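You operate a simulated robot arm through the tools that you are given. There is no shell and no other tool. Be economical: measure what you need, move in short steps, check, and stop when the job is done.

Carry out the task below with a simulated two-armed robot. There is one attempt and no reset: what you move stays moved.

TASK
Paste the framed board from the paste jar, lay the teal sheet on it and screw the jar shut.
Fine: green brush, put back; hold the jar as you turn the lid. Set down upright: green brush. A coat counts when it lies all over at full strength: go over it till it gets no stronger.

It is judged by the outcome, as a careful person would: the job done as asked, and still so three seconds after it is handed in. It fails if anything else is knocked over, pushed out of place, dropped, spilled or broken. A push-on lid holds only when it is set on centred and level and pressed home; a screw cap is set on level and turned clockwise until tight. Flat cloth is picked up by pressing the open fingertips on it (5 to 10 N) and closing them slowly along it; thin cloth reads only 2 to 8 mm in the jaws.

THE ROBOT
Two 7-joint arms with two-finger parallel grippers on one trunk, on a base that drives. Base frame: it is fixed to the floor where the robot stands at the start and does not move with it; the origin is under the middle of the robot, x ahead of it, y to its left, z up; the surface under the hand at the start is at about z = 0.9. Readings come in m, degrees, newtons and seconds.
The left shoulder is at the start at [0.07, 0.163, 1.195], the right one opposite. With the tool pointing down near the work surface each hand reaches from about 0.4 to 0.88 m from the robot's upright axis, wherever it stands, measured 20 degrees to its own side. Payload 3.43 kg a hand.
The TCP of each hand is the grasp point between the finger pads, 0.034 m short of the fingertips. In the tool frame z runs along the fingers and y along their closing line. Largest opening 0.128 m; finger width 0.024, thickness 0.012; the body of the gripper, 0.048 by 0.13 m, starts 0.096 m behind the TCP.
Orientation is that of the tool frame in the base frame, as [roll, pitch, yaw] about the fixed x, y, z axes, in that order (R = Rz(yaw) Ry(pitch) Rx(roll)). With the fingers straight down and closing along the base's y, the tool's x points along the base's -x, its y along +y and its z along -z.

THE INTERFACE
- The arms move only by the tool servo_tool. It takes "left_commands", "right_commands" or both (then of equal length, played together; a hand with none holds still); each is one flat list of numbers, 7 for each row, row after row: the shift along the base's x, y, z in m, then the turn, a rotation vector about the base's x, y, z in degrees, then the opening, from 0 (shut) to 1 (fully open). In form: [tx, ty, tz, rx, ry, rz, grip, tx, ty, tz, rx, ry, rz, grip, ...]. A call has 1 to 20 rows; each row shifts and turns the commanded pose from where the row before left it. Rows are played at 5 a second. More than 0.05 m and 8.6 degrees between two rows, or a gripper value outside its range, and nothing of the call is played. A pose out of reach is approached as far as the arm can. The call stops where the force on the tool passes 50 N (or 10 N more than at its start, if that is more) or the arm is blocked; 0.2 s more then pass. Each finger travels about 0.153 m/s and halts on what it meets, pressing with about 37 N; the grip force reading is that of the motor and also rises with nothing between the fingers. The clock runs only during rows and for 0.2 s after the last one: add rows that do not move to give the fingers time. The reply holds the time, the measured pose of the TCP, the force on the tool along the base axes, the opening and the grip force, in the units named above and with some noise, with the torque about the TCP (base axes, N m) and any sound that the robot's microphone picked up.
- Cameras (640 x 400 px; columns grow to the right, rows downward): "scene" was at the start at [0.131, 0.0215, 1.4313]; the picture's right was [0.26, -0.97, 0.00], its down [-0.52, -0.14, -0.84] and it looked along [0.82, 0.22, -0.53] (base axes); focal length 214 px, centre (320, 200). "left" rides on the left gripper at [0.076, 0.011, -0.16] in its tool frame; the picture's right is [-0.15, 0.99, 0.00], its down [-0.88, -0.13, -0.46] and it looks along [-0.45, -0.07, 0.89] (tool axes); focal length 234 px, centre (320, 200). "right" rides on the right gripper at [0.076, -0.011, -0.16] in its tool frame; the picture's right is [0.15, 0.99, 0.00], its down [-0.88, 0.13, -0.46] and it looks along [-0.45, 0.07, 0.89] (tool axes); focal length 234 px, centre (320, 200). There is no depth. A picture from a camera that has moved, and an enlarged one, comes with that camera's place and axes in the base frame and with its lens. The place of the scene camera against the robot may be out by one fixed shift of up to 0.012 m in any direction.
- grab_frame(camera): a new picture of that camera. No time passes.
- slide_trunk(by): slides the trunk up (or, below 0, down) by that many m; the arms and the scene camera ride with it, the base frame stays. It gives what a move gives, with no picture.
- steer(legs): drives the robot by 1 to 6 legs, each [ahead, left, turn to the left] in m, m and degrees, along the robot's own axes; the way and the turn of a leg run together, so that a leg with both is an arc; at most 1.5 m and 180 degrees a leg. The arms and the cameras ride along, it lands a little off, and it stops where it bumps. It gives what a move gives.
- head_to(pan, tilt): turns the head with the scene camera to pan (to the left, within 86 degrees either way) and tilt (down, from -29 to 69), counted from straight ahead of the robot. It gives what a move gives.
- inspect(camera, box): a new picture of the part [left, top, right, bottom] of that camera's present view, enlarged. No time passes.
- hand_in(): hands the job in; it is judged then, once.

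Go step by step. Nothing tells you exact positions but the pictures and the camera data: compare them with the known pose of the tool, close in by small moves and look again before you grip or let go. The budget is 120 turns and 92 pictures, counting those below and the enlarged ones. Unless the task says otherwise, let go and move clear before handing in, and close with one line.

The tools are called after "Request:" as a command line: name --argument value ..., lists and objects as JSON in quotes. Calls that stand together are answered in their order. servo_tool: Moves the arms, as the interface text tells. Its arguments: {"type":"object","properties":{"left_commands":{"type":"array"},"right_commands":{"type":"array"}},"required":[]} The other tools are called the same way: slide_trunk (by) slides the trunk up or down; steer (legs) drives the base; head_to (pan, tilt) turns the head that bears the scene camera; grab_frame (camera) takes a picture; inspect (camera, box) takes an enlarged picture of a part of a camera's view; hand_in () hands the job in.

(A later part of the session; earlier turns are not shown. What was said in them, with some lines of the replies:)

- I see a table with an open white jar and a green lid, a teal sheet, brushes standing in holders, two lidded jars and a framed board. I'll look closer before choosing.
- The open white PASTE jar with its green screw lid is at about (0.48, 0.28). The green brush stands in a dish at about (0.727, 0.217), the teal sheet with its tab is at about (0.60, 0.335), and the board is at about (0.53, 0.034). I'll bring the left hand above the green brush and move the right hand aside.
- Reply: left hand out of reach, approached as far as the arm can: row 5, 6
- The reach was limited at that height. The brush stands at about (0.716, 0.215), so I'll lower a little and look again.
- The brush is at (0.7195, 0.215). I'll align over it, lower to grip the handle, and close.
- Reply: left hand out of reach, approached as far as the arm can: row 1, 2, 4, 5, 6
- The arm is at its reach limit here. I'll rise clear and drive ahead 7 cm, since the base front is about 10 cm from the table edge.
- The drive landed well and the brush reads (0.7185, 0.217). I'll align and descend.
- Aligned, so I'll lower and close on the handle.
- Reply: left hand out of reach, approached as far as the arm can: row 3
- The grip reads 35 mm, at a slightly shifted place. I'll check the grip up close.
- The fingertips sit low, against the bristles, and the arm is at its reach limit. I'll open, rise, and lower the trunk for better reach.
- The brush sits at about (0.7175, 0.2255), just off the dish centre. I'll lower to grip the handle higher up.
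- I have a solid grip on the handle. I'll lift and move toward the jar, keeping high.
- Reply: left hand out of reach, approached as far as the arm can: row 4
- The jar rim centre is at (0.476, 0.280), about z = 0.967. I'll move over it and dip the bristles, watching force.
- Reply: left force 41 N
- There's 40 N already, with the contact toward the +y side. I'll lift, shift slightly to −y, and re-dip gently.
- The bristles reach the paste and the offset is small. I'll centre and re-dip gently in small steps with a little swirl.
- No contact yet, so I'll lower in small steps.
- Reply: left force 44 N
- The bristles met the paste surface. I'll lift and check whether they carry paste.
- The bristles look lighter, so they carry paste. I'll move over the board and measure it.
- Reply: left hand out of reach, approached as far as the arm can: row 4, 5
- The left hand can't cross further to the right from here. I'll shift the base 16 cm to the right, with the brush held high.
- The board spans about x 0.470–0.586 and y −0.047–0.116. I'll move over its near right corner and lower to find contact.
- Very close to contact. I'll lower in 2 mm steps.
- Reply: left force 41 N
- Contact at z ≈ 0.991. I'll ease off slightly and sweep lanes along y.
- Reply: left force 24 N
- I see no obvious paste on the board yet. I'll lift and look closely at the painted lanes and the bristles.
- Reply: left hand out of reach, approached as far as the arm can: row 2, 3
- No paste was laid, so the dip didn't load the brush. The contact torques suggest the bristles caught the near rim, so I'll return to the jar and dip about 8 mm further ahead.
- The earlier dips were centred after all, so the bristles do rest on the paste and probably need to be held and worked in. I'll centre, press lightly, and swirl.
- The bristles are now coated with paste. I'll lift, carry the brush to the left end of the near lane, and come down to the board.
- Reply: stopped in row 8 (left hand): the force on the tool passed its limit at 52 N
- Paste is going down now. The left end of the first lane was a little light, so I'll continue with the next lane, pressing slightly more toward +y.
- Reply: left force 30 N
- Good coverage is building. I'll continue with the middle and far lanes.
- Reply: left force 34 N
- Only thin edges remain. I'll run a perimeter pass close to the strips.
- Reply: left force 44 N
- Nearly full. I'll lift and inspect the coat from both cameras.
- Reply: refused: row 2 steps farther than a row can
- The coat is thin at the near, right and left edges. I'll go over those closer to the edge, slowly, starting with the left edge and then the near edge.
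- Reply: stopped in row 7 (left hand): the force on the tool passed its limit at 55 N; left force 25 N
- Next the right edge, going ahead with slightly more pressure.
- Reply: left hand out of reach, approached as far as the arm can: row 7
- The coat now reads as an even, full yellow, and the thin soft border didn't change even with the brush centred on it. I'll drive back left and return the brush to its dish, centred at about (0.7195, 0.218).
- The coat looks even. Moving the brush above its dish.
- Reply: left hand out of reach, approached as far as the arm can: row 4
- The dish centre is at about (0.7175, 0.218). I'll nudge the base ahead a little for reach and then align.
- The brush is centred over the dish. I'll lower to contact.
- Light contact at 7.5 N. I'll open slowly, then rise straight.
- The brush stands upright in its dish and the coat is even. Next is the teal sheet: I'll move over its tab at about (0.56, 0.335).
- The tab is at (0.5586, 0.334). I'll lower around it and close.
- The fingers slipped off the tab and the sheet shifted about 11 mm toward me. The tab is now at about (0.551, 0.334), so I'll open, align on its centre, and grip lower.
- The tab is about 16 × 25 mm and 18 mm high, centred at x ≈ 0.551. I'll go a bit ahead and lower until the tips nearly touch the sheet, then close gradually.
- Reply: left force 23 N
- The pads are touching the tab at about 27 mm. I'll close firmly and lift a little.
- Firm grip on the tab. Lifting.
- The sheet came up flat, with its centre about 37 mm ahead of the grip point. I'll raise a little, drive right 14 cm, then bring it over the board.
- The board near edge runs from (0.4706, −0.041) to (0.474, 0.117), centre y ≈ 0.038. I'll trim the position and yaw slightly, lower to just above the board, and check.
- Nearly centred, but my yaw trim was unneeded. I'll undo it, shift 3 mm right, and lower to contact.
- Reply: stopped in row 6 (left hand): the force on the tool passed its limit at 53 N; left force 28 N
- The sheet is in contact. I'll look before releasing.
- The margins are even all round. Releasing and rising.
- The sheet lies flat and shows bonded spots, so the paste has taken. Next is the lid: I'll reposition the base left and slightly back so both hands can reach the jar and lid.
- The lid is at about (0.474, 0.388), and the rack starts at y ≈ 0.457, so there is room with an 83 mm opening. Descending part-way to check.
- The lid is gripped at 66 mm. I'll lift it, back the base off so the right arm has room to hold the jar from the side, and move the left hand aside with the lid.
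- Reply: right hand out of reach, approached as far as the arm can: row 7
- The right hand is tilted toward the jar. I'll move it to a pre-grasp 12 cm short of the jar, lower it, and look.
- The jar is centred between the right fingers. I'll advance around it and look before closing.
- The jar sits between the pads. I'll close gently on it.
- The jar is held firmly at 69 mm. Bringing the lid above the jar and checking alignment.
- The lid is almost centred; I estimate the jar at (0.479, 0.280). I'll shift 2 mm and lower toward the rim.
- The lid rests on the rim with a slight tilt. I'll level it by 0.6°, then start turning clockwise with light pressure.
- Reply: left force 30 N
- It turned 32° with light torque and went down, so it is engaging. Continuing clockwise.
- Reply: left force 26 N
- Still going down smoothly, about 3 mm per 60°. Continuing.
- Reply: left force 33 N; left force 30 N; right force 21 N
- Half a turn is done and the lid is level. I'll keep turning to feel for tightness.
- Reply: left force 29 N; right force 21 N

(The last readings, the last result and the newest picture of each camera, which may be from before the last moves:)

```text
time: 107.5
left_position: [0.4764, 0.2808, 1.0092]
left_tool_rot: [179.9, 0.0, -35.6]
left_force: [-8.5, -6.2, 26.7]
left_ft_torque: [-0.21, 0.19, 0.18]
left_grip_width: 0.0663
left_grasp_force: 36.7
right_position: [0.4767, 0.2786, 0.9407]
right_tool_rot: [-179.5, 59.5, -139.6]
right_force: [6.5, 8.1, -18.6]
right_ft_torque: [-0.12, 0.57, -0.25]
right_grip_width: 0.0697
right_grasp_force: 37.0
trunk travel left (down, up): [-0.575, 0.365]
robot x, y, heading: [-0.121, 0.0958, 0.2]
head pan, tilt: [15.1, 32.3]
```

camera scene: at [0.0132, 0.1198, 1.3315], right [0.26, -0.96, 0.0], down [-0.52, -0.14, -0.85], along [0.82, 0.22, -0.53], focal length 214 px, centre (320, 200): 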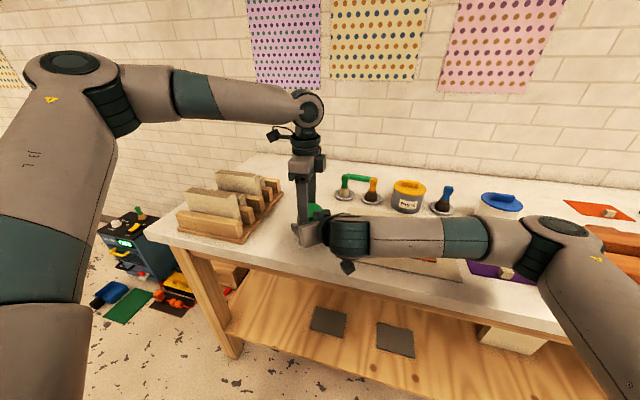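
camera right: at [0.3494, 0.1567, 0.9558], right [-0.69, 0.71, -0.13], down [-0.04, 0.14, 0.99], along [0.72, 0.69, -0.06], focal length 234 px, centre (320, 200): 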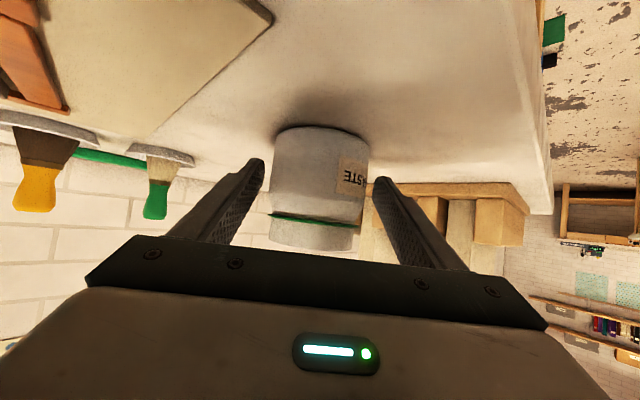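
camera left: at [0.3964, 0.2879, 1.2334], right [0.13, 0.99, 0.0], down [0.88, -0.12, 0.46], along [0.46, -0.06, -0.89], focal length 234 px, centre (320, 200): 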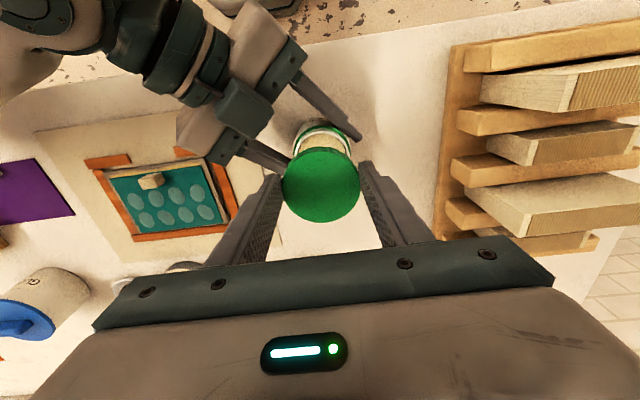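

Request:
servo_tool --left_commands '[-0.0005, -0.0003, 0, 0, 0, -8, 0.42, 0, 0, -0.0003, 0, 0, -8, 0.42, 0, 0, -0.0003, 0, 0, -8, 0.42, 0, 0, -0.0003, 0, 0, -8, 0.42, 0, 0, -0.0003, 0, 0, -8, 0.42, 0, 0, -0.0003, 0, 0, -8, 0.42]'

```text
time: 108.3
left_position: [0.4715, 0.2752, 1.0099]
left_tool_rot: [-178.7, -0.6, -56.5]
left_force: [-0.3, -1.5, -1.4]
left_ft_torque: [-0.01, -0.05, 0.08]
left_grip_width: 0.0667
left_grasp_force: 37.0
left hand out of reach, approached as far as the arm can: row 3
right_position: [0.4717, 0.2799, 0.9409]
right_tool_rot: [179.9, 59.5, -139.3]
right_force: [0.1, 1.6, -0.7]
right_ft_torque: [-0.08, 0.06, -0.13]
right_grip_width: 0.07
right_grasp_force: 36.9
trunk travel left (down, up): [-0.575, 0.365]
robot x, y, heading: [-0.1181, 0.0993, 0.1]
head pan, tilt: [15.1, 32.3]
stopped in row 3 (left hand): the force on the tool passed its limit at 59 N (the readings are from after the stop); the commanded pose is now the measured one
```

The wrist reached its limit after about 235°. I'll release the lid, rise, rotate back, and look.

Request:
servo_tool --left_commands '[0, 0, 0, 0, 0, 0, 0.55, 0, 0, 0, 0, 0, 0, 0.66, 0, 0, 0.03, 0, 0, 0, 0.66, 0, 0, 0.03, 0, 0, 0, 0.66, 0, 0, 0, 0, 0, 8.5, 0.66, 0, 0, 0, 0, 0, 8.5, 0.66, 0, 0, 0, 0, 0, 8.5, 0.66, 0, 0, 0, 0, 0, 8.5, 0.66, 0, 0, 0, 0, 0, 8.5, 0.66, 0, 0, 0, 0, 0, 8.5, 0.66, 0, 0, 0, 0, 0, 8.5, 0.66, 0, 0, 0, 0, 0, 8.5, 0.66, 0, 0, 0, 0, 0, 8.5, 0.66, 0, 0, 0, 0, 0, 8.5, 0.66, 0, 0, 0, 0, 0, 8.5, 0.66, 0, 0, 0, 0, 0, 8.5, 0.66, 0, 0, 0, 0, 0, 8.5, 0.66, 0, 0, 0, 0, 0, 8.5, 0.66, 0, 0, 0, 0, 0, 8.5, 0.66, 0, 0, 0, 0, 0, 8.5, 0.66]'

Request:
servo_tool --left_commands '[0, 0, 0, 0, 0, 8.5, 0.66, 0, 0, 0, 0, 0, 8.5, 0.66, 0, 0, 0, 0, 0, 8.5, 0.66, 0, 0, 0, 0, 0, 8.5, 0.66, 0, 0, 0, 0, 0, 8.5, 0.66, 0, 0, 0, 0, 0, 8.5, 0.66, 0, 0, 0, 0, 0, 8.5, 0.66, 0, 0, 0, 0, 0, 8.5, 0.66, 0, 0, 0, 0, 0, 8.5, 0.66, 0, 0, 0, 0, 0, 8.5, 0.66, 0, 0, 0, 0, 0, 8.5, 0.66, 0, 0, 0, 0, 0, 0, 0.66]'

Request:
grab_frame --camera "left"

Request:
inspect --camera "scene" --box '[270, 160, 370, 260]'

```text
time: 112.5
left_position: [0.4715, 0.276, 1.0686]
left_tool_rot: [-178.7, -0.6, 79.7]
left_force: [0.0, 1.2, 0.0]
left_ft_torque: [0.03, 0.02, 0.03]
left_grip_width: 0.0844
left_grasp_force: 0.0
right_position: [0.472, 0.2797, 0.9426]
right_tool_rot: [179.9, 59.4, -139.3]
right_force: [-0.8, -0.4, -0.4]
right_ft_torque: [-0.02, 0.01, 0.01]
right_grip_width: 0.0697
right_grasp_force: 36.9
trunk travel left (down, up): [-0.575, 0.365]
robot x, y, heading: [-0.1185, 0.1009, 0.1]
head pan, tilt: [15.1, 32.3]
```

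```text
time: 115.2
left_position: [0.4706, 0.2764, 1.0692]
left_tool_rot: [-178.7, -0.6, 173.1]
left_force: [0.1, 0.4, 0.5]
left_ft_torque: [-0.01, 0.0, -0.02]
left_grip_width: 0.0846
left_grasp_force: 0.2
right_position: [0.4716, 0.2805, 0.942]
right_tool_rot: [179.9, 59.5, -139.3]
right_force: [0.2, 0.2, 0.0]
right_ft_torque: [0.01, 0.0, 0.02]
right_grip_width: 0.0696
right_grasp_force: 37.0
trunk travel left (down, up): [-0.575, 0.365]
robot x, y, heading: [-0.1162, 0.1001, -0.0]
head pan, tilt: [15.1, 32.3]
```

```text
8 pictures are left
camera left: at [0.3988, 0.2988, 1.2301], right [0.26, 0.96, -0.02], down [0.86, -0.23, 0.45], along [0.43, -0.14, -0.89], focal length 234 px, centre (320, 200)
```

left: 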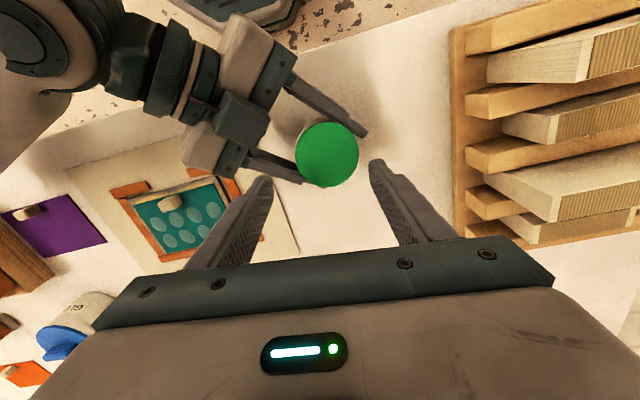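

```text
4.00 times, centred on (320, 210) of scene
camera zoom: at [0.0149, 0.1199, 1.3313], right [0.26, -0.96, 0.0], down [-0.52, -0.14, -0.84], along [0.82, 0.22, -0.54], focal length 858 px, centre (320, 160)
```

zoom: 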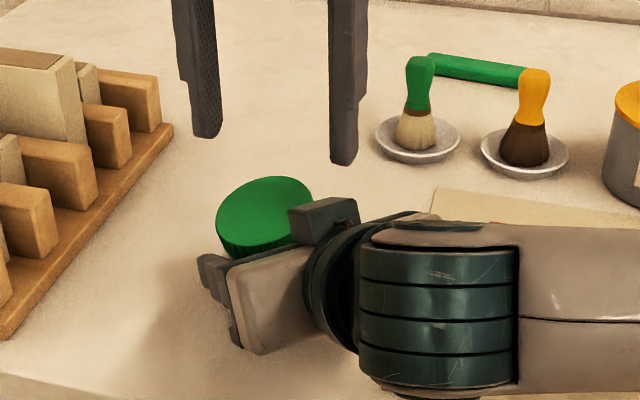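

The lid looks tilted in this view. I'll check with the right camera whether the jar still stands flat and the cap sits level.

Request:
inspect --camera "right" --box '[220, 80, 420, 260]'

Request:
inspect --camera "left" --box '[260, 90, 400, 220]'

```text
2.22 times, centred on (320, 170) of right
camera zoom: at [0.3463, 0.157, 0.9566], right [-0.7, 0.7, -0.13], down [-0.04, 0.13, 0.99], along [0.71, 0.7, -0.06], focal length 520 px, centre (320, 267)
```

zoom: 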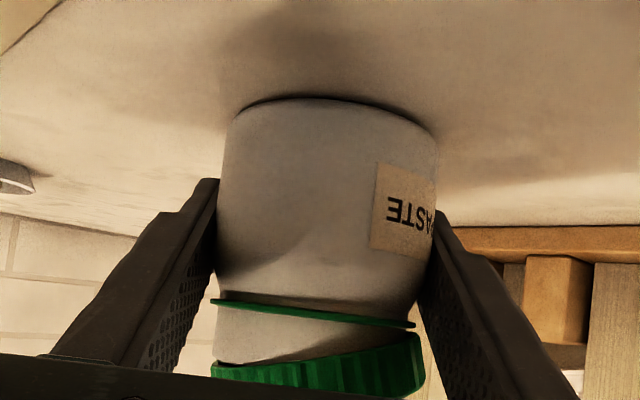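

```text
3.08 times, centred on (330, 155) of left
camera zoom: at [0.3988, 0.2988, 1.2301], right [0.26, 0.96, -0.02], down [0.86, -0.23, 0.45], along [0.43, -0.14, -0.89], focal length 720 px, centre (289, 338)
```

zoom: 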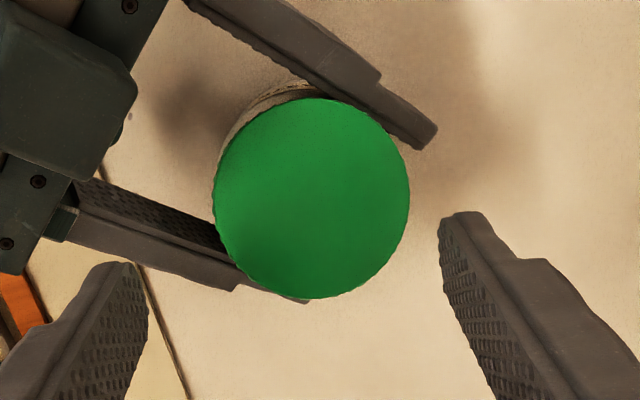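

The jar stands flat, but the cap is cocked, low on the −x/+y side. I'll level the hand, turn the closing line along the tilt direction so the flat pads square the lid, and re-grip it.

Request:
servo_tool --left_commands '[0, 0, 0, 1.22, -0.75, 0, 0.66, -0.001, 0.0013, 0, 0, 0, 8.5, 0.66, -0.001, 0.0013, 0, 0, 0, 8.5, 0.66, -0.001, 0.0013, 0, 0, 0, 8.5, 0.66, -0.001, 0.0013, 0, 0, 0, 8.5, 0.66, -0.001, 0.0013, 0, 0, 0, 8.5, 0.66, 0, 0, 0, 0, 0, 8.5, 0.66, 0, 0, -0.03, 0, 0, 0, 0.66, 0, 0, -0.025, 0, 0, 0, 0.66, 0, 0, -0.01, 0, 0, 0, 0.66, 0, 0, 0, 0, 0, 0, 0.66]'

```text
time: 117.5
left_position: [0.4668, 0.2812, 1.0054]
left_tool_rot: [180.0, 0.0, -136.0]
left_force: [-0.1, 0.4, 0.0]
left_ft_torque: [0.0, 0.03, -0.02]
left_grip_width: 0.0846
left_grasp_force: 0.0
right_position: [0.4722, 0.2785, 0.9418]
right_tool_rot: [180.0, 59.5, -139.3]
right_force: [0.3, -0.2, 0.4]
right_ft_torque: [0.01, -0.01, -0.03]
right_grip_width: 0.0697
right_grasp_force: 37.3
trunk travel left (down, up): [-0.575, 0.365]
robot x, y, heading: [-0.1145, 0.099, 0.2]
head pan, tilt: [15.1, 32.3]
```

Hand is exactly level. Closing on the lid and lifting it off.

Request:
servo_tool --left_commands '[0, 0, 0, 0, 0, 0, 0.58, 0, 0, 0, 0, 0, 0, 0.53, 0, 0, 0, 0, 0, 0, 0.48, 0, 0, 0, 0, 0, 0, 0.42, 0, 0, 0, 0, 0, 0, 0.42, 0, 0, 0.02, 0, 0, 0, 0.42, 0, 0, 0.03, 0, 0, 0, 0.42, 0.01, 0.0, 0.03, 0, 0, 0, 0.42, 0.025, 0.015, 0.02, 0, 0, 0, 0.42, 0.025, 0.015, 0, 0, 0, 0, 0.42, 0, 0, 0, 0, 0, 0, 0.42]'

Request:
grab_frame --camera "left"

Request:
inspect --camera "scene" --box '[250, 130, 370, 250]'

```text
time: 120.0
left_position: [0.5166, 0.3081, 1.1058]
left_tool_rot: [-180.0, 0.0, -135.7]
left_force: [0.0, 0.8, -0.6]
left_ft_torque: [-0.01, -0.02, 0.03]
left_grip_width: 0.0674
left_grasp_force: 37.3
left hand out of reach, approached as far as the arm can: row 10
right_position: [0.4721, 0.2798, 0.942]
right_tool_rot: [179.9, 59.5, -139.3]
right_force: [-0.1, -0.4, -0.2]
right_ft_torque: [0.03, -0.03, 0.0]
right_grip_width: 0.0699
right_grasp_force: 37.1
trunk travel left (down, up): [-0.575, 0.365]
robot x, y, heading: [-0.1162, 0.1006, -0.1]
head pan, tilt: [15.1, 32.3]
```

```text
4 pictures are left
camera left: at [0.454, 0.2631, 1.2661], right [-0.58, 0.81, 0.0], down [0.72, 0.52, 0.46], along [0.37, 0.27, -0.89], focal length 234 px, centre (320, 200)
```

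left: 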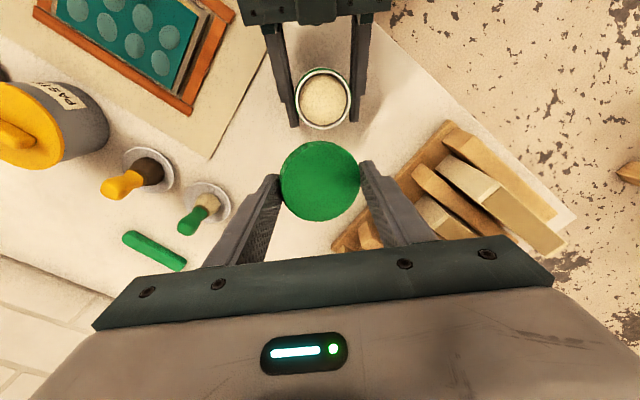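

```text
3.33 times, centred on (310, 190) of scene
camera zoom: at [0.014, 0.1196, 1.3314], right [0.26, -0.96, 0.0], down [-0.52, -0.14, -0.85], along [0.82, 0.22, -0.53], focal length 715 px, centre (353, 233)
```

zoom: 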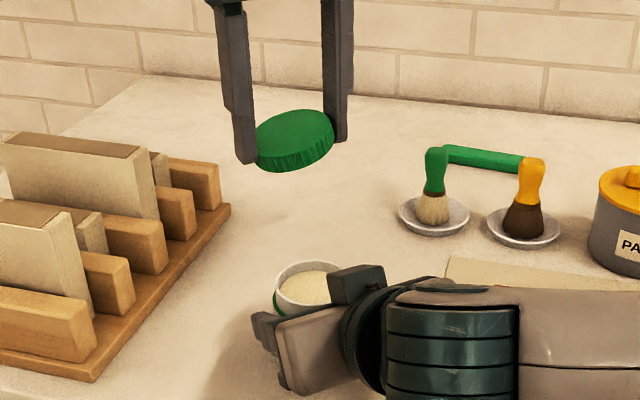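

The lid is still cocked in the jaws. I'll set it down on the free table area at (0.487, 0.383) so it lies flat, then re-grip it level.

Request:
servo_tool --left_commands '[-0.01, 0.025, 0, 0, 0, 0, 0.42, -0.01, 0.025, 0, 0, 0, 0, 0.42, -0.01, 0.025, 0, 0, 0, 0, 0.42, 0, 0, -0.045, 0, 0, 0, 0.42, 0, 0, -0.045, 0, 0, 0, 0.42, 0, 0, -0.04, 0, 0, 0, 0.42, 0, 0, -0.01, 0, 0, 0, 0.42, 0, 0, -0.005, 0, 0, 0, 0.42, 0, 0, -0.003, 0, 0, 0, 0.42, 0, 0, -0.003, 0, 0, 0, 0.42]'

```text
time: 122.2
left_position: [0.487, 0.3834, 0.9538]
left_tool_rot: [179.9, 0.0, -135.9]
left_force: [0.8, 0.3, -0.2]
left_ft_torque: [-0.01, 0.01, -0.01]
left_grip_width: 0.0677
left_grasp_force: 37.3
right_position: [0.4721, 0.2798, 0.9409]
right_tool_rot: [180.0, 59.4, -139.2]
right_force: [-0.4, 0.7, -0.1]
right_ft_torque: [0.01, 0.01, 0.0]
right_grip_width: 0.0697
right_grasp_force: 37.5
trunk travel left (down, up): [-0.575, 0.365]
robot x, y, heading: [-0.1158, 0.0991, 0.2]
head pan, tilt: [15.1, 32.3]
```

Request:
servo_tool --left_commands '[0, 0, -0.003, 0, 0, 0, 0.42, 0, 0, -0.003, 0, 0, 0, 0.42, 0, 0, -0.002, 0, 0, 0, 0.42, 0, 0, -0.002, 0, 0, 0, 0.42]'

```text
time: 123.2
left_position: [0.488, 0.3835, 0.943]
left_tool_rot: [179.9, 0.0, -136.0]
left_force: [-0.2, 0.2, -1.2]
left_ft_torque: [-0.02, 0.0, 0.04]
left_grip_width: 0.0675
left_grasp_force: 37.1
right_position: [0.4732, 0.2803, 0.941]
right_tool_rot: [179.9, 59.6, -139.3]
right_force: [0.1, -0.2, -1.2]
right_ft_torque: [-0.03, -0.02, -0.03]
right_grip_width: 0.0697
right_grasp_force: 37.7
trunk travel left (down, up): [-0.575, 0.365]
robot x, y, heading: [-0.1152, 0.0975, -0.3]
head pan, tilt: [15.1, 32.3]
```

Request:
servo_tool --left_commands '[0, 0, -0.002, 0, 0, 0, 0.42, 0, 0, -0.002, 0, 0, 0, 0.42, 0, 0, -0.002, 0, 0, 0, 0.42, 0, 0, -0.001, 0, 0, 0, 0.42]'

```text
time: 124.2
left_position: [0.4864, 0.3823, 0.9372]
left_tool_rot: [-180.0, 0.0, -136.0]
left_force: [2.3, 0.4, 22.1]
left_ft_torque: [0.58, 0.35, -0.06]
left_grip_width: 0.0678
left_grasp_force: 37.2
right_position: [0.4723, 0.2791, 0.9432]
right_tool_rot: [-180.0, 59.6, -139.3]
right_force: [-0.7, -0.4, -2.4]
right_ft_torque: [0.02, -0.02, -0.04]
right_grip_width: 0.0695
right_grasp_force: 36.9
trunk travel left (down, up): [-0.575, 0.365]
robot x, y, heading: [-0.1182, 0.0962, -0.0]
head pan, tilt: [15.1, 32.3]
```

Contact on the low edge. I'll open so the lid settles flat, then re-close.

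Request:
servo_tool --left_commands '[0, 0, 0.001, 0, 0, 0, 0.55, 0, 0, 0.001, 0, 0, 0, 0.6, 0, 0, 0.001, 0, 0, 0, 0.66, 0, 0, 0, 0, 0, 0, 0.66]'

Request:
inspect --camera "left" --box '[240, 60, 400, 230]'

```text
time: 125.2
left_position: [0.4873, 0.3831, 0.9394]
left_tool_rot: [179.9, 0.0, -136.1]
left_force: [-0.4, 0.7, -0.5]
left_ft_torque: [-0.02, 0.0, 0.0]
left_grip_width: 0.0844
left_grasp_force: 0.1
right_position: [0.4713, 0.2794, 0.9414]
right_tool_rot: [179.8, 59.5, -139.2]
right_force: [0.0, 0.3, -2.5]
right_ft_torque: [-0.01, -0.01, 0.01]
right_grip_width: 0.0694
right_grasp_force: 36.7
trunk travel left (down, up): [-0.575, 0.365]
robot x, y, heading: [-0.115, 0.0978, 0.1]
head pan, tilt: [15.1, 32.3]
```

```text
2.35 times, centred on (320, 145) of left
camera zoom: at [0.4245, 0.3378, 1.0998], right [-0.58, 0.81, 0.0], down [0.72, 0.52, 0.46], along [0.37, 0.27, -0.89], focal length 551 px, centre (320, 329)
```

zoom: 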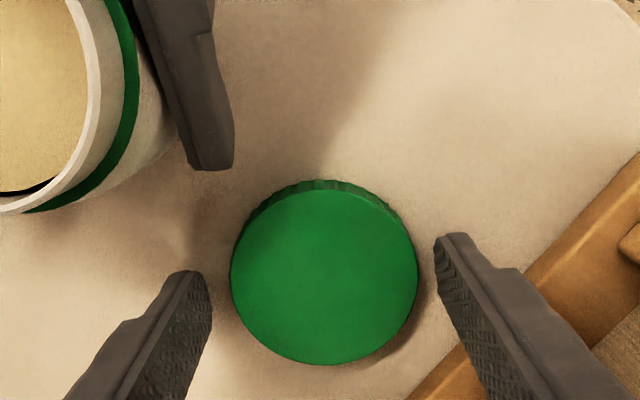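

The lid lies flat now. From the previous view the jar centre works out at about (0.467, 0.277), so the first seating was about 8 mm off in x. Re-gripping the lid centred.

Request:
servo_tool --left_commands '[-0.003, -0.003, 0.0005, 0, 0, 0, 0.66, 0, 0, 0, 0, 0, 0, 0.58, 0, 0, 0, 0, 0, 0, 0.53, 0, 0, 0, 0, 0, 0, 0.48, 0, 0, 0, 0, 0, 0, 0.42, 0, 0, 0, 0, 0, 0, 0.42, 0, 0, 0.03, 0, 0, 0, 0.42, 0, 0, 0.045, 0, 0, 0, 0.42, 0, 0, 0.045, 0, 0, 0, 0.42, 0, 0, 0.03, 0, 0, 0, 0.42, 0, 0, 0, 0, 0, 0, 0.42]'

```text
time: 127.5
left_position: [0.4831, 0.3813, 1.0912]
left_tool_rot: [180.0, 0.0, -135.9]
left_force: [0.6, -0.5, 0.2]
left_ft_torque: [0.02, 0.01, 0.01]
left_grip_width: 0.0664
left_grasp_force: 37.3
right_position: [0.4727, 0.2803, 0.9408]
right_tool_rot: [179.9, 59.5, -139.3]
right_force: [0.1, -0.4, -2.2]
right_ft_torque: [0.0, -0.02, -0.01]
right_grip_width: 0.0694
right_grasp_force: 36.9
trunk travel left (down, up): [-0.575, 0.365]
robot x, y, heading: [-0.1189, 0.0981, -0.1]
head pan, tilt: [15.1, 32.3]
```

Request:
inspect --camera "left" --box '[200, 30, 400, 230]'

```text
2.00 times, centred on (300, 130) of left
camera zoom: at [0.4209, 0.3354, 1.2511], right [-0.58, 0.81, 0.0], down [0.72, 0.52, 0.46], along [0.37, 0.27, -0.89], focal length 468 px, centre (360, 340)
```

zoom: 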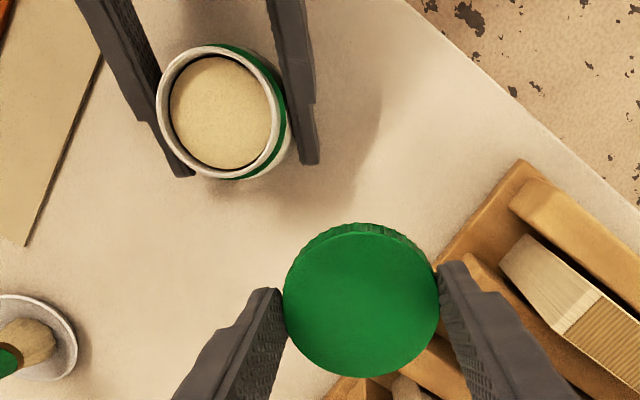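

Consistent: jar at (0.468, 0.277), with the lid centred on the grip point. Moving over and lowering slowly.

Request:
servo_tool --left_commands '[-0.005, -0.0345, 0, 0, 0, 0, 0.42, -0.005, -0.0345, 0, 0, 0, 0, 0.42, -0.005, -0.0345, 0, 0, 0, 0, 0.42, 0, 0, 0, 0, 0, 0, 0.42, 0, 0, -0.04, 0, 0, 0, 0.42, 0, 0, -0.02, 0, 0, 0, 0.42, 0, 0, -0.006, 0, 0, 0, 0.42, 0, 0, -0.003, 0, 0, 0, 0.42, 0, 0, -0.002, 0, 0, 0, 0.42, 0, 0, -0.002, 0, 0, 0, 0.42]'

```text
time: 129.8
left_position: [0.4694, 0.2773, 1.0164]
left_tool_rot: [179.9, 0.0, -136.0]
left_force: [0.0, -0.5, -0.7]
left_ft_torque: [0.02, 0.01, 0.02]
left_grip_width: 0.0663
left_grasp_force: 36.3
right_position: [0.4732, 0.2795, 0.9421]
right_tool_rot: [179.8, 59.5, -139.3]
right_force: [-0.8, 0.0, -2.0]
right_ft_torque: [-0.02, -0.02, -0.02]
right_grip_width: 0.0693
right_grasp_force: 37.1
trunk travel left (down, up): [-0.575, 0.365]
robot x, y, heading: [-0.1157, 0.1015, -0.1]
head pan, tilt: [15.1, 32.3]
```

Request:
servo_tool --left_commands '[0, 0, -0.002, 0, 0, 0, 0.42, 0, 0, -0.002, 0, 0, 0, 0.42, 0, 0, -0.002, 0, 0, 0, 0.42, 0, 0, -0.001, 0, 0, 0, 0.42]'

```text
time: 130.8
left_position: [0.4687, 0.2769, 1.0095]
left_tool_rot: [180.0, 0.0, -135.9]
left_force: [-1.1, 0.3, -0.4]
left_ft_torque: [0.06, -0.44, 0.04]
left_grip_width: 0.0663
left_grasp_force: 37.4
right_position: [0.4723, 0.2809, 0.9412]
right_tool_rot: [179.9, 59.4, -139.4]
right_force: [1.2, 0.2, -1.5]
right_ft_torque: [0.0, 0.53, -0.01]
right_grip_width: 0.0693
right_grasp_force: 36.8
trunk travel left (down, up): [-0.575, 0.365]
robot x, y, heading: [-0.118, 0.0995, 0.0]
head pan, tilt: [15.1, 32.3]
```

The skirt passed the rim freely this time. Continuing down to contact.

Request:
servo_tool --left_commands '[0, 0, -0.0015, 0, 0, 0, 0.42, 0, 0, -0.0015, 0, 0, 0, 0.42, 0, 0, -0.0015, 0, 0, 0, 0.42]'

```text
time: 131.6
left_position: [0.4682, 0.2758, 1.0078]
left_tool_rot: [-179.9, -0.1, -136.0]
left_force: [-6.6, 1.2, 24.1]
left_ft_torque: [-0.02, 0.56, 0.04]
left_grip_width: 0.0663
left_grasp_force: 37.1
right_position: [0.4731, 0.2785, 0.9398]
right_tool_rot: [180.0, 59.3, -139.3]
right_force: [8.9, 0.9, -14.8]
right_ft_torque: [0.27, -0.05, -0.04]
right_grip_width: 0.0692
right_grasp_force: 37.9
trunk travel left (down, up): [-0.575, 0.365]
robot x, y, heading: [-0.1131, 0.0978, 0.1]
head pan, tilt: [15.1, 32.3]
```

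Seated on the thread. Turning clockwise with light pressure.

Request:
servo_tool --left_commands '[-0.001, 0, 0.0005, 0, 0, -8, 0.42, 0, 0, -0.0002, 0, 0, -8, 0.42, 0, 0, -0.0002, 0, 0, -8, 0.42, 0, 0, -0.0002, 0, 0, -8, 0.42, 0, 0, -0.0002, 0, 0, -8, 0.42, 0, 0, -0.0002, 0, 0, -8, 0.42, 0, 0, -0.0002, 0, 0, -8, 0.42, 0, 0, -0.0002, 0, 0, -8, 0.42]'

```text
time: 133.1
left_position: [0.468, 0.2787, 1.0075]
left_tool_rot: [179.8, 0.2, 171.0]
left_force: [-2.1, 1.2, 6.6]
left_ft_torque: [0.31, 0.01, 0.02]
left_grip_width: 0.0664
left_grasp_force: 36.8
right_position: [0.471, 0.2798, 0.9407]
right_tool_rot: [180.0, 59.4, -139.4]
right_force: [-0.5, -0.4, 1.3]
right_ft_torque: [-0.41, 0.2, -0.08]
right_grip_width: 0.0693
right_grasp_force: 37.0
trunk travel left (down, up): [-0.575, 0.365]
robot x, y, heading: [-0.1152, 0.0968, 0.1]
head pan, tilt: [15.1, 32.3]
stopped in row 7 (left hand): the force on the tool passed its limit at 59 N (the readings are from after the stop); the commanded pose is now the measured one
```

It stopped on a force spike after about 52°. I'll continue in small steps with no extra downward push to see what builds up.

Request:
servo_tool --left_commands '[0, 0, 0, 0, 0, -6, 0.42, 0, 0, 0, 0, 0, -6, 0.42]'

```text
time: 133.7
left_position: [0.468, 0.2786, 1.0068]
left_tool_rot: [179.8, 0.3, 159.0]
left_force: [0.5, 5.6, 4.4]
left_ft_torque: [0.18, -0.03, 0.04]
left_grip_width: 0.0664
left_grasp_force: 37.1
right_position: [0.4717, 0.2787, 0.9413]
right_tool_rot: [-180.0, 59.4, -139.4]
right_force: [-2.4, -4.2, 1.9]
right_ft_torque: [0.01, 0.07, -0.07]
right_grip_width: 0.0693
right_grasp_force: 37.2
trunk travel left (down, up): [-0.575, 0.365]
robot x, y, heading: [-0.1149, 0.0971, 0.3]
head pan, tilt: [15.1, 32.3]
```

Request:
servo_tool --left_commands '[0, 0.0005, -0.0003, 0, 0, -8, 0.42, 0, 0, -0.0001, 0, 0, -8, 0.42, 0, 0, -0.0001, 0, 0, -8, 0.42, 0, 0, -0.0001, 0, 0, -8, 0.42, 0, 0, -0.0001, 0, 0, -8, 0.42]'

```text
time: 134.9
left_position: [0.4693, 0.2801, 1.0051]
left_tool_rot: [179.6, 0.2, 118.9]
left_force: [15.2, 21.3, 5.5]
left_ft_torque: [0.59, -0.41, 0.09]
left_grip_width: 0.0661
left_grasp_force: 36.8
right_position: [0.4717, 0.2791, 0.9402]
right_tool_rot: [-180.0, 59.4, -139.4]
right_force: [-13.1, -17.9, 6.6]
right_ft_torque: [0.58, -0.57, 0.02]
right_grip_width: 0.0694
right_grasp_force: 37.0
trunk travel left (down, up): [-0.575, 0.365]
robot x, y, heading: [-0.1158, 0.099, 0.1]
head pan, tilt: [15.1, 32.3]
```

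Descending steadily. I'll relieve the sideways load and continue.

Request:
servo_tool --left_commands '[0.0012, 0.0018, -0.0002, 0, 0, -8, 0.42, 0, 0, -0.0002, 0, 0, -8, 0.42, 0, 0, -0.0002, 0, 0, -8, 0.42, 0, 0, -0.0002, 0, 0, -8, 0.42]'

```text
time: 135.9
left_position: [0.4692, 0.2801, 1.0044]
left_tool_rot: [179.7, 0.3, 86.8]
left_force: [1.6, -9.4, 11.7]
left_ft_torque: [-0.58, 0.46, 0.39]
left_grip_width: 0.066
left_grasp_force: 37.3
right_position: [0.4714, 0.2781, 0.9401]
right_tool_rot: [-179.9, 59.2, -139.3]
right_force: [-1.7, 8.9, -5.5]
right_ft_torque: [-0.35, -0.37, -0.31]
right_grip_width: 0.0702
right_grasp_force: 5.4
trunk travel left (down, up): [-0.575, 0.365]
robot x, y, heading: [-0.1117, 0.0978, 0.2]
head pan, tilt: [15.1, 32.3]
```

Request:
servo_tool --left_commands '[0, -0.0008, 0, 0, 0, -8, 0.42, 0, 0, -0.0001, 0, 0, -8, 0.42, 0, 0, -0.0001, 0, 0, -8, 0.42, 0, 0, -0.0001, 0, 0, -8, 0.42]' --right_commands '[0, 0, 0, 0, 0, 0, 0.5, 0, 0, 0, 0, 0, 0, 0.5, 0, 0, 0, 0, 0, 0, 0.5, 0, 0, 0, 0, 0, 0, 0.5]'

```text
time: 136.9
left_position: [0.4711, 0.2787, 1.0046]
left_tool_rot: [179.7, 0.1, 54.8]
left_force: [14.2, -3.8, 18.2]
left_ft_torque: [0.02, -0.32, 0.04]
left_grip_width: 0.0662
left_grasp_force: 37.4
right_position: [0.4706, 0.2781, 0.94]
right_tool_rot: [179.9, 59.2, -139.4]
right_force: [-15.4, 0.0, -12.8]
right_ft_torque: [-0.51, -0.58, 0.02]
right_grip_width: 0.0695
right_grasp_force: 37.0
trunk travel left (down, up): [-0.575, 0.365]
robot x, y, heading: [-0.118, 0.0947, 0.1]
head pan, tilt: [15.1, 32.3]
```

Request:
servo_tool --left_commands '[0.001, 0, 0, 0, 0, -8, 0.42, 0, 0, -0.0001, 0, 0, -8, 0.42, 0, 0, -0.0001, 0, 0, -8, 0.42, 0, 0, -0.0001, 0, 0, -8, 0.42, 0, 0, -0.0001, 0, 0, -8, 0.42]'

```text
time: 138.1
left_position: [0.4718, 0.2802, 1.005]
left_tool_rot: [179.6, 0.1, 14.9]
left_force: [18.0, -15.9, 23.9]
left_ft_torque: [-0.86, -0.55, 0.73]
left_grip_width: 0.0662
left_grasp_force: 36.9
right_position: [0.4707, 0.2801, 0.9404]
right_tool_rot: [179.8, 59.3, -139.4]
right_force: [-16.9, 16.3, -21.0]
right_ft_torque: [-0.11, -0.49, -0.77]
right_grip_width: 0.0695
right_grasp_force: 37.0
trunk travel left (down, up): [-0.575, 0.365]
robot x, y, heading: [-0.1158, 0.0964, -0.1]
head pan, tilt: [15.1, 32.3]
```

Torque is rising to 0.73 N·m. Relieving the side load and continuing.

Request:
servo_tool --left_commands '[0.001, -0.001, 0.0003, 0, 0, -8, 0.42, 0, 0, 0, 0, 0, -8, 0.42, 0, 0, 0, 0, 0, -8, 0.42]'

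```text
time: 138.9
left_position: [0.4724, 0.2781, 1.0042]
left_tool_rot: [180.0, -0.1, -9.0]
left_force: [18.5, -10.6, 20.6]
left_ft_torque: [-1.22, -0.47, 1.18]
left_grip_width: 0.0659
left_grasp_force: 37.2
right_position: [0.4707, 0.2785, 0.9413]
right_tool_rot: [179.9, 59.4, -139.4]
right_force: [-20.5, 8.7, -12.5]
right_ft_torque: [0.72, -0.45, -1.04]
right_grip_width: 0.0747
right_grasp_force: 9.2
trunk travel left (down, up): [-0.575, 0.365]
robot x, y, heading: [-0.1128, 0.0956, 0.1]
head pan, tilt: [15.1, 32.3]
```

The torque is up to 1.2 N·m, so the cap is getting tight. I'll relieve the side force and look.

Request:
servo_tool --left_commands '[0.0012, -0.001, 0.0003, 0, 0, 0, 0.42, 0, 0, 0, 0, 0, 0, 0.42]' --right_commands '[0, 0, 0, 0, 0, 0, 0.48, 0, 0, 0, 0, 0, 0, 0.48]'

Request:
inspect --camera "right" --box '[220, 80, 420, 260]'

```text
time: 139.5
left_position: [0.4714, 0.2778, 1.0044]
left_tool_rot: [179.9, 0.1, -9.1]
left_force: [10.6, -4.6, 13.8]
left_ft_torque: [0.0, -0.36, -0.26]
left_grip_width: 0.0664
left_grasp_force: 36.5
right_position: [0.4719, 0.2784, 0.9415]
right_tool_rot: [-179.8, 59.5, -139.3]
right_force: [-13.8, 4.0, -4.1]
right_ft_torque: [-0.04, 0.03, 0.37]
right_grip_width: 0.0751
right_grasp_force: 11.9
trunk travel left (down, up): [-0.575, 0.365]
robot x, y, heading: [-0.1178, 0.0975, 0.1]
head pan, tilt: [15.1, 32.3]
```

```text
2.22 times, centred on (320, 170) of right
camera zoom: at [0.3452, 0.1559, 0.9569], right [-0.7, 0.7, -0.13], down [-0.04, 0.14, 0.99], along [0.71, 0.7, -0.06], focal length 520 px, centre (320, 267)
```

zoom: 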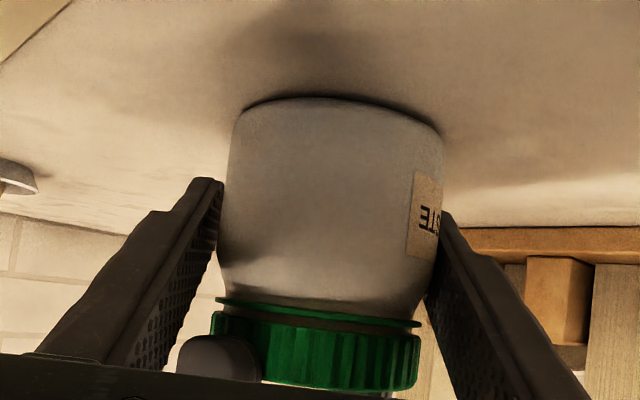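

The cap is now level and down near the collar. The last resistance was my left finger touching a right finger, though. I'll release just slightly, rise, rotate back to a clear sector, and re-grip higher to finish tightening.

Request:
servo_tool --left_commands '[0, 0, 0, 0, 0, 0, 0.54, 0, 0, 0.003, 0, 0, 0, 0.55, 0, 0, 0.02, 0, 0, 0, 0.55, 0, 0, 0.03, 0, 0, 0, 0.62, 0, 0, 0, 0, 0, 8.5, 0.62, 0, 0, 0, 0, 0, 8.5, 0.62, 0, 0, 0, 0, 0, 8.5, 0.62, 0, 0, 0, 0, 0, 8.5, 0.62, 0, 0, 0, 0, 0, 8.5, 0.62, 0, 0, 0, 0, 0, 8.5, 0.62, 0, 0, 0, 0, 0, 8.5, 0.62, 0, 0, 0, 0, 0, 8.5, 0.62, 0, 0, 0, 0, 0, 8.5, 0.62, 0, 0, 0, 0, 0, 8.5, 0.62, 0, 0, 0, 0, 0, 8.5, 0.62, 0, 0, 0, 0, 0, 8.5, 0.62, 0, 0, 0, 0, 0, 8.5, 0.62, 0, 0, 0, 0, 0, 8.5, 0.62, 0, 0, 0, 0, 0, 8.5, 0.62, 0, 0, 0, 0, 0, 0, 0.62]'

```text
time: 143.7
left_position: [0.4725, 0.2771, 1.0574]
left_tool_rot: [179.9, 0.1, 118.5]
left_force: [0.8, -0.7, -0.4]
left_ft_torque: [-0.01, 0.01, 0.01]
left_grip_width: 0.0796
left_grasp_force: 0.0
right_position: [0.4713, 0.2787, 0.9415]
right_tool_rot: [179.9, 59.5, -139.5]
right_force: [6.2, -4.0, 20.0]
right_ft_torque: [0.35, -0.34, -0.16]
right_grip_width: 0.0709
right_grasp_force: 36.9
trunk travel left (down, up): [-0.575, 0.365]
robot x, y, heading: [-0.1147, 0.0956, 0.0]
head pan, tilt: [15.1, 32.3]
```

Request:
servo_tool --left_commands '[-0.001, 0.0006, -0.025, 0, 0, 0, 0.62, 0, 0, -0.02, 0, 0, 0, 0.62, 0, 0, -0.003, 0, 0, 0, 0.62, 0, 0, 0, 0, 0, 0, 0.55, 0, 0, 0, 0, 0, 0, 0.5, 0, 0, 0, 0, 0, 0, 0.42, 0, 0, 0, 0, 0, 0, 0.42]'

```text
time: 145.3
left_position: [0.4705, 0.2764, 1.0114]
left_tool_rot: [179.9, 0.1, 118.4]
left_force: [-12.4, -7.9, -0.5]
left_ft_torque: [-0.3, 0.55, 0.0]
left_grip_width: 0.0661
left_grasp_force: 36.8
right_position: [0.4702, 0.2793, 0.9417]
right_tool_rot: [-180.0, 59.4, -139.4]
right_force: [12.2, 2.9, 15.2]
right_ft_torque: [-0.03, 0.23, 0.01]
right_grip_width: 0.071
right_grasp_force: 37.5
trunk travel left (down, up): [-0.575, 0.365]
robot x, y, heading: [-0.1169, 0.0954, 0.1]
head pan, tilt: [15.1, 32.3]
```

Gripped again. Turning clockwise to feel for tightness.

Request:
servo_tool --left_commands '[-0.001, -0.0006, 0, 0, 0, 0, 0.42, 0, 0, 0, 0, 0, -8, 0.42, 0, 0, 0, 0, 0, -8, 0.42, 0, 0, 0, 0, 0, -8, 0.42]'

```text
time: 146.3
left_position: [0.4701, 0.2779, 1.0087]
left_tool_rot: [179.7, 0.2, 94.5]
left_force: [0.9, -0.4, 3.0]
left_ft_torque: [0.01, -0.1, 1.24]
left_grip_width: 0.0671
left_grasp_force: 36.7
right_position: [0.4706, 0.2795, 0.9389]
right_tool_rot: [179.9, 59.2, -139.4]
right_force: [-2.9, -0.5, 2.4]
right_ft_torque: [0.25, 0.0, -1.19]
right_grip_width: 0.0696
right_grasp_force: 36.8
trunk travel left (down, up): [-0.575, 0.365]
robot x, y, heading: [-0.1166, 0.099, 0.2]
head pan, tilt: [15.1, 32.3]
```

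A clean 1.24 N·m with no side load, so it's really tightening. A bit more.

Request:
servo_tool --left_commands '[0, 0, 0, 0, 0, -6, 0.42, 0, 0, 0, 0, 0, -6, 0.42, 0, 0, 0, 0, 0, -6, 0.42]'

```text
time: 147.1
left_position: [0.4713, 0.2778, 1.0089]
left_tool_rot: [179.7, 0.1, 76.4]
left_force: [0.8, -2.3, 4.5]
left_ft_torque: [-0.21, 0.02, 1.55]
left_grip_width: 0.0661
left_grasp_force: 36.9
right_position: [0.4726, 0.2785, 0.9382]
right_tool_rot: [179.9, 59.2, -139.5]
right_force: [0.2, 3.6, -4.5]
right_ft_torque: [-0.05, -0.01, -1.49]
right_grip_width: 0.0709
right_grasp_force: 36.9
trunk travel left (down, up): [-0.575, 0.365]
robot x, y, heading: [-0.1171, 0.0971, 0.3]
head pan, tilt: [15.1, 32.3]
```

Request:
servo_tool --left_commands '[0, 0, 0, 0, 0, -7, 0.42, 0, 0, 0, 0, 0, -7, 0.42, 0, 0, 0, 0, 0, -7, 0.42, 0, 0, 0, 0, 0, 0, 0.42]'

```text
time: 148.1
left_position: [0.4714, 0.2796, 1.0094]
left_tool_rot: [180.0, 0.0, 55.5]
left_force: [6.7, 9.6, 1.9]
left_ft_torque: [0.37, -0.36, 0.97]
left_grip_width: 0.0668
left_grasp_force: 37.0
right_position: [0.4719, 0.278, 0.9408]
right_tool_rot: [180.0, 59.3, -139.4]
right_force: [-6.2, -10.3, -0.4]
right_ft_torque: [0.36, -0.09, -0.91]
right_grip_width: 0.0713
right_grasp_force: 37.3
trunk travel left (down, up): [-0.575, 0.365]
robot x, y, heading: [-0.1176, 0.0998, 0.1]
head pan, tilt: [15.1, 32.3]
```

The torque saturated at about 1.5 N·m with the grip slipping, so the cap is tight. Releasing the lid and lifting the left hand away.

Request:
servo_tool --left_commands '[0, 0, 0, 0, 0, 0, 0.54, 0, 0, 0, 0, 0, 0, 0.6, 0, 0, 0.02, 0, 0, 0, 0.62, 0, 0, 0.04, 0, 0, 0, 0.62, 0, 0, 0.045, 0, 0, 0, 0.62, 0, 0.04, 0.02, 0, 0, 0, 0.62, 0, 0.04, 0, 0, 0, 0, 0.62, 0, 0.04, 0, 0, 0, 0, 0.62]'

```text
time: 149.9
left_position: [0.4717, 0.3997, 1.1347]
left_tool_rot: [179.8, 0.1, 55.5]
left_force: [0.3, -0.5, 0.7]
left_ft_torque: [-0.01, -0.01, -0.03]
left_grip_width: 0.0791
left_grasp_force: 0.0
right_position: [0.4718, 0.2802, 0.9407]
right_tool_rot: [-179.9, 59.3, -139.2]
right_force: [1.5, 0.1, 0.6]
right_ft_torque: [0.12, -0.01, -0.05]
right_grip_width: 0.0709
right_grasp_force: 36.8
trunk travel left (down, up): [-0.575, 0.365]
robot x, y, heading: [-0.1145, 0.1016, 0.0]
head pan, tilt: [15.1, 32.3]
```

Now opening the right hand and backing it straight off the jar.

Request:
servo_tool --right_commands '[0, 0, 0, 0, 0, 0, 0.62, 0, 0, 0, 0, 0, 0, 0.75, 0, 0, 0, 0, 0, 0, 0.9, 0, 0, 0, 0, 0, 0, 1, -0.03, -0.0257, 0.001, 0, 0, 0, 1, -0.03, -0.0257, 0.001, 0, 0, 0, 1, -0.03, -0.0257, 0.005, 0, 0, 0, 1, -0.005, -0.005, 0.04, 0, 0, 0, 1, 0, 0, 0.04, 0, 0, 0, 1, 0, 0, 0.04, 0, 0, 0, 1, 0, 0, 0, 0, 0, 0, 1]'

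Request:
grab_frame --camera "scene"

```text
time: 152.3
left_position: [0.4725, 0.3982, 1.1337]
left_tool_rot: [179.9, 0.3, 55.4]
left_force: [-0.5, -0.6, -0.1]
left_ft_torque: [0.01, 0.03, 0.0]
left_grip_width: 0.0796
left_grasp_force: 0.0
right_position: [0.3764, 0.1963, 1.0676]
right_tool_rot: [179.8, 59.2, -139.5]
right_force: [-0.1, -1.2, 0.3]
right_ft_torque: [0.0, 0.04, 0.02]
right_grip_width: 0.1281
right_grasp_force: 0.1
trunk travel left (down, up): [-0.575, 0.365]
robot x, y, heading: [-0.118, 0.0985, 0.1]
head pan, tilt: [15.1, 32.3]
```

```text
refused: no pictures are left
```

The cap took a clean, saturating torque, the brush is back in its dish and the sheet is down on the paste. Both hands are clear and no pictures are left for a last look, so I'll hand in.

Request:
hand_in

```text
The job is handed in.
```

I pasted the framed board with the green brush, stood the brush back in its dish, laid the teal sheet on the board and screwed the jar lid on until it slipped at about 1.5 N·m. The picture budget ran out before a last look. While I held it to turn the lid, the jar slid about 1 cm from where it stood.
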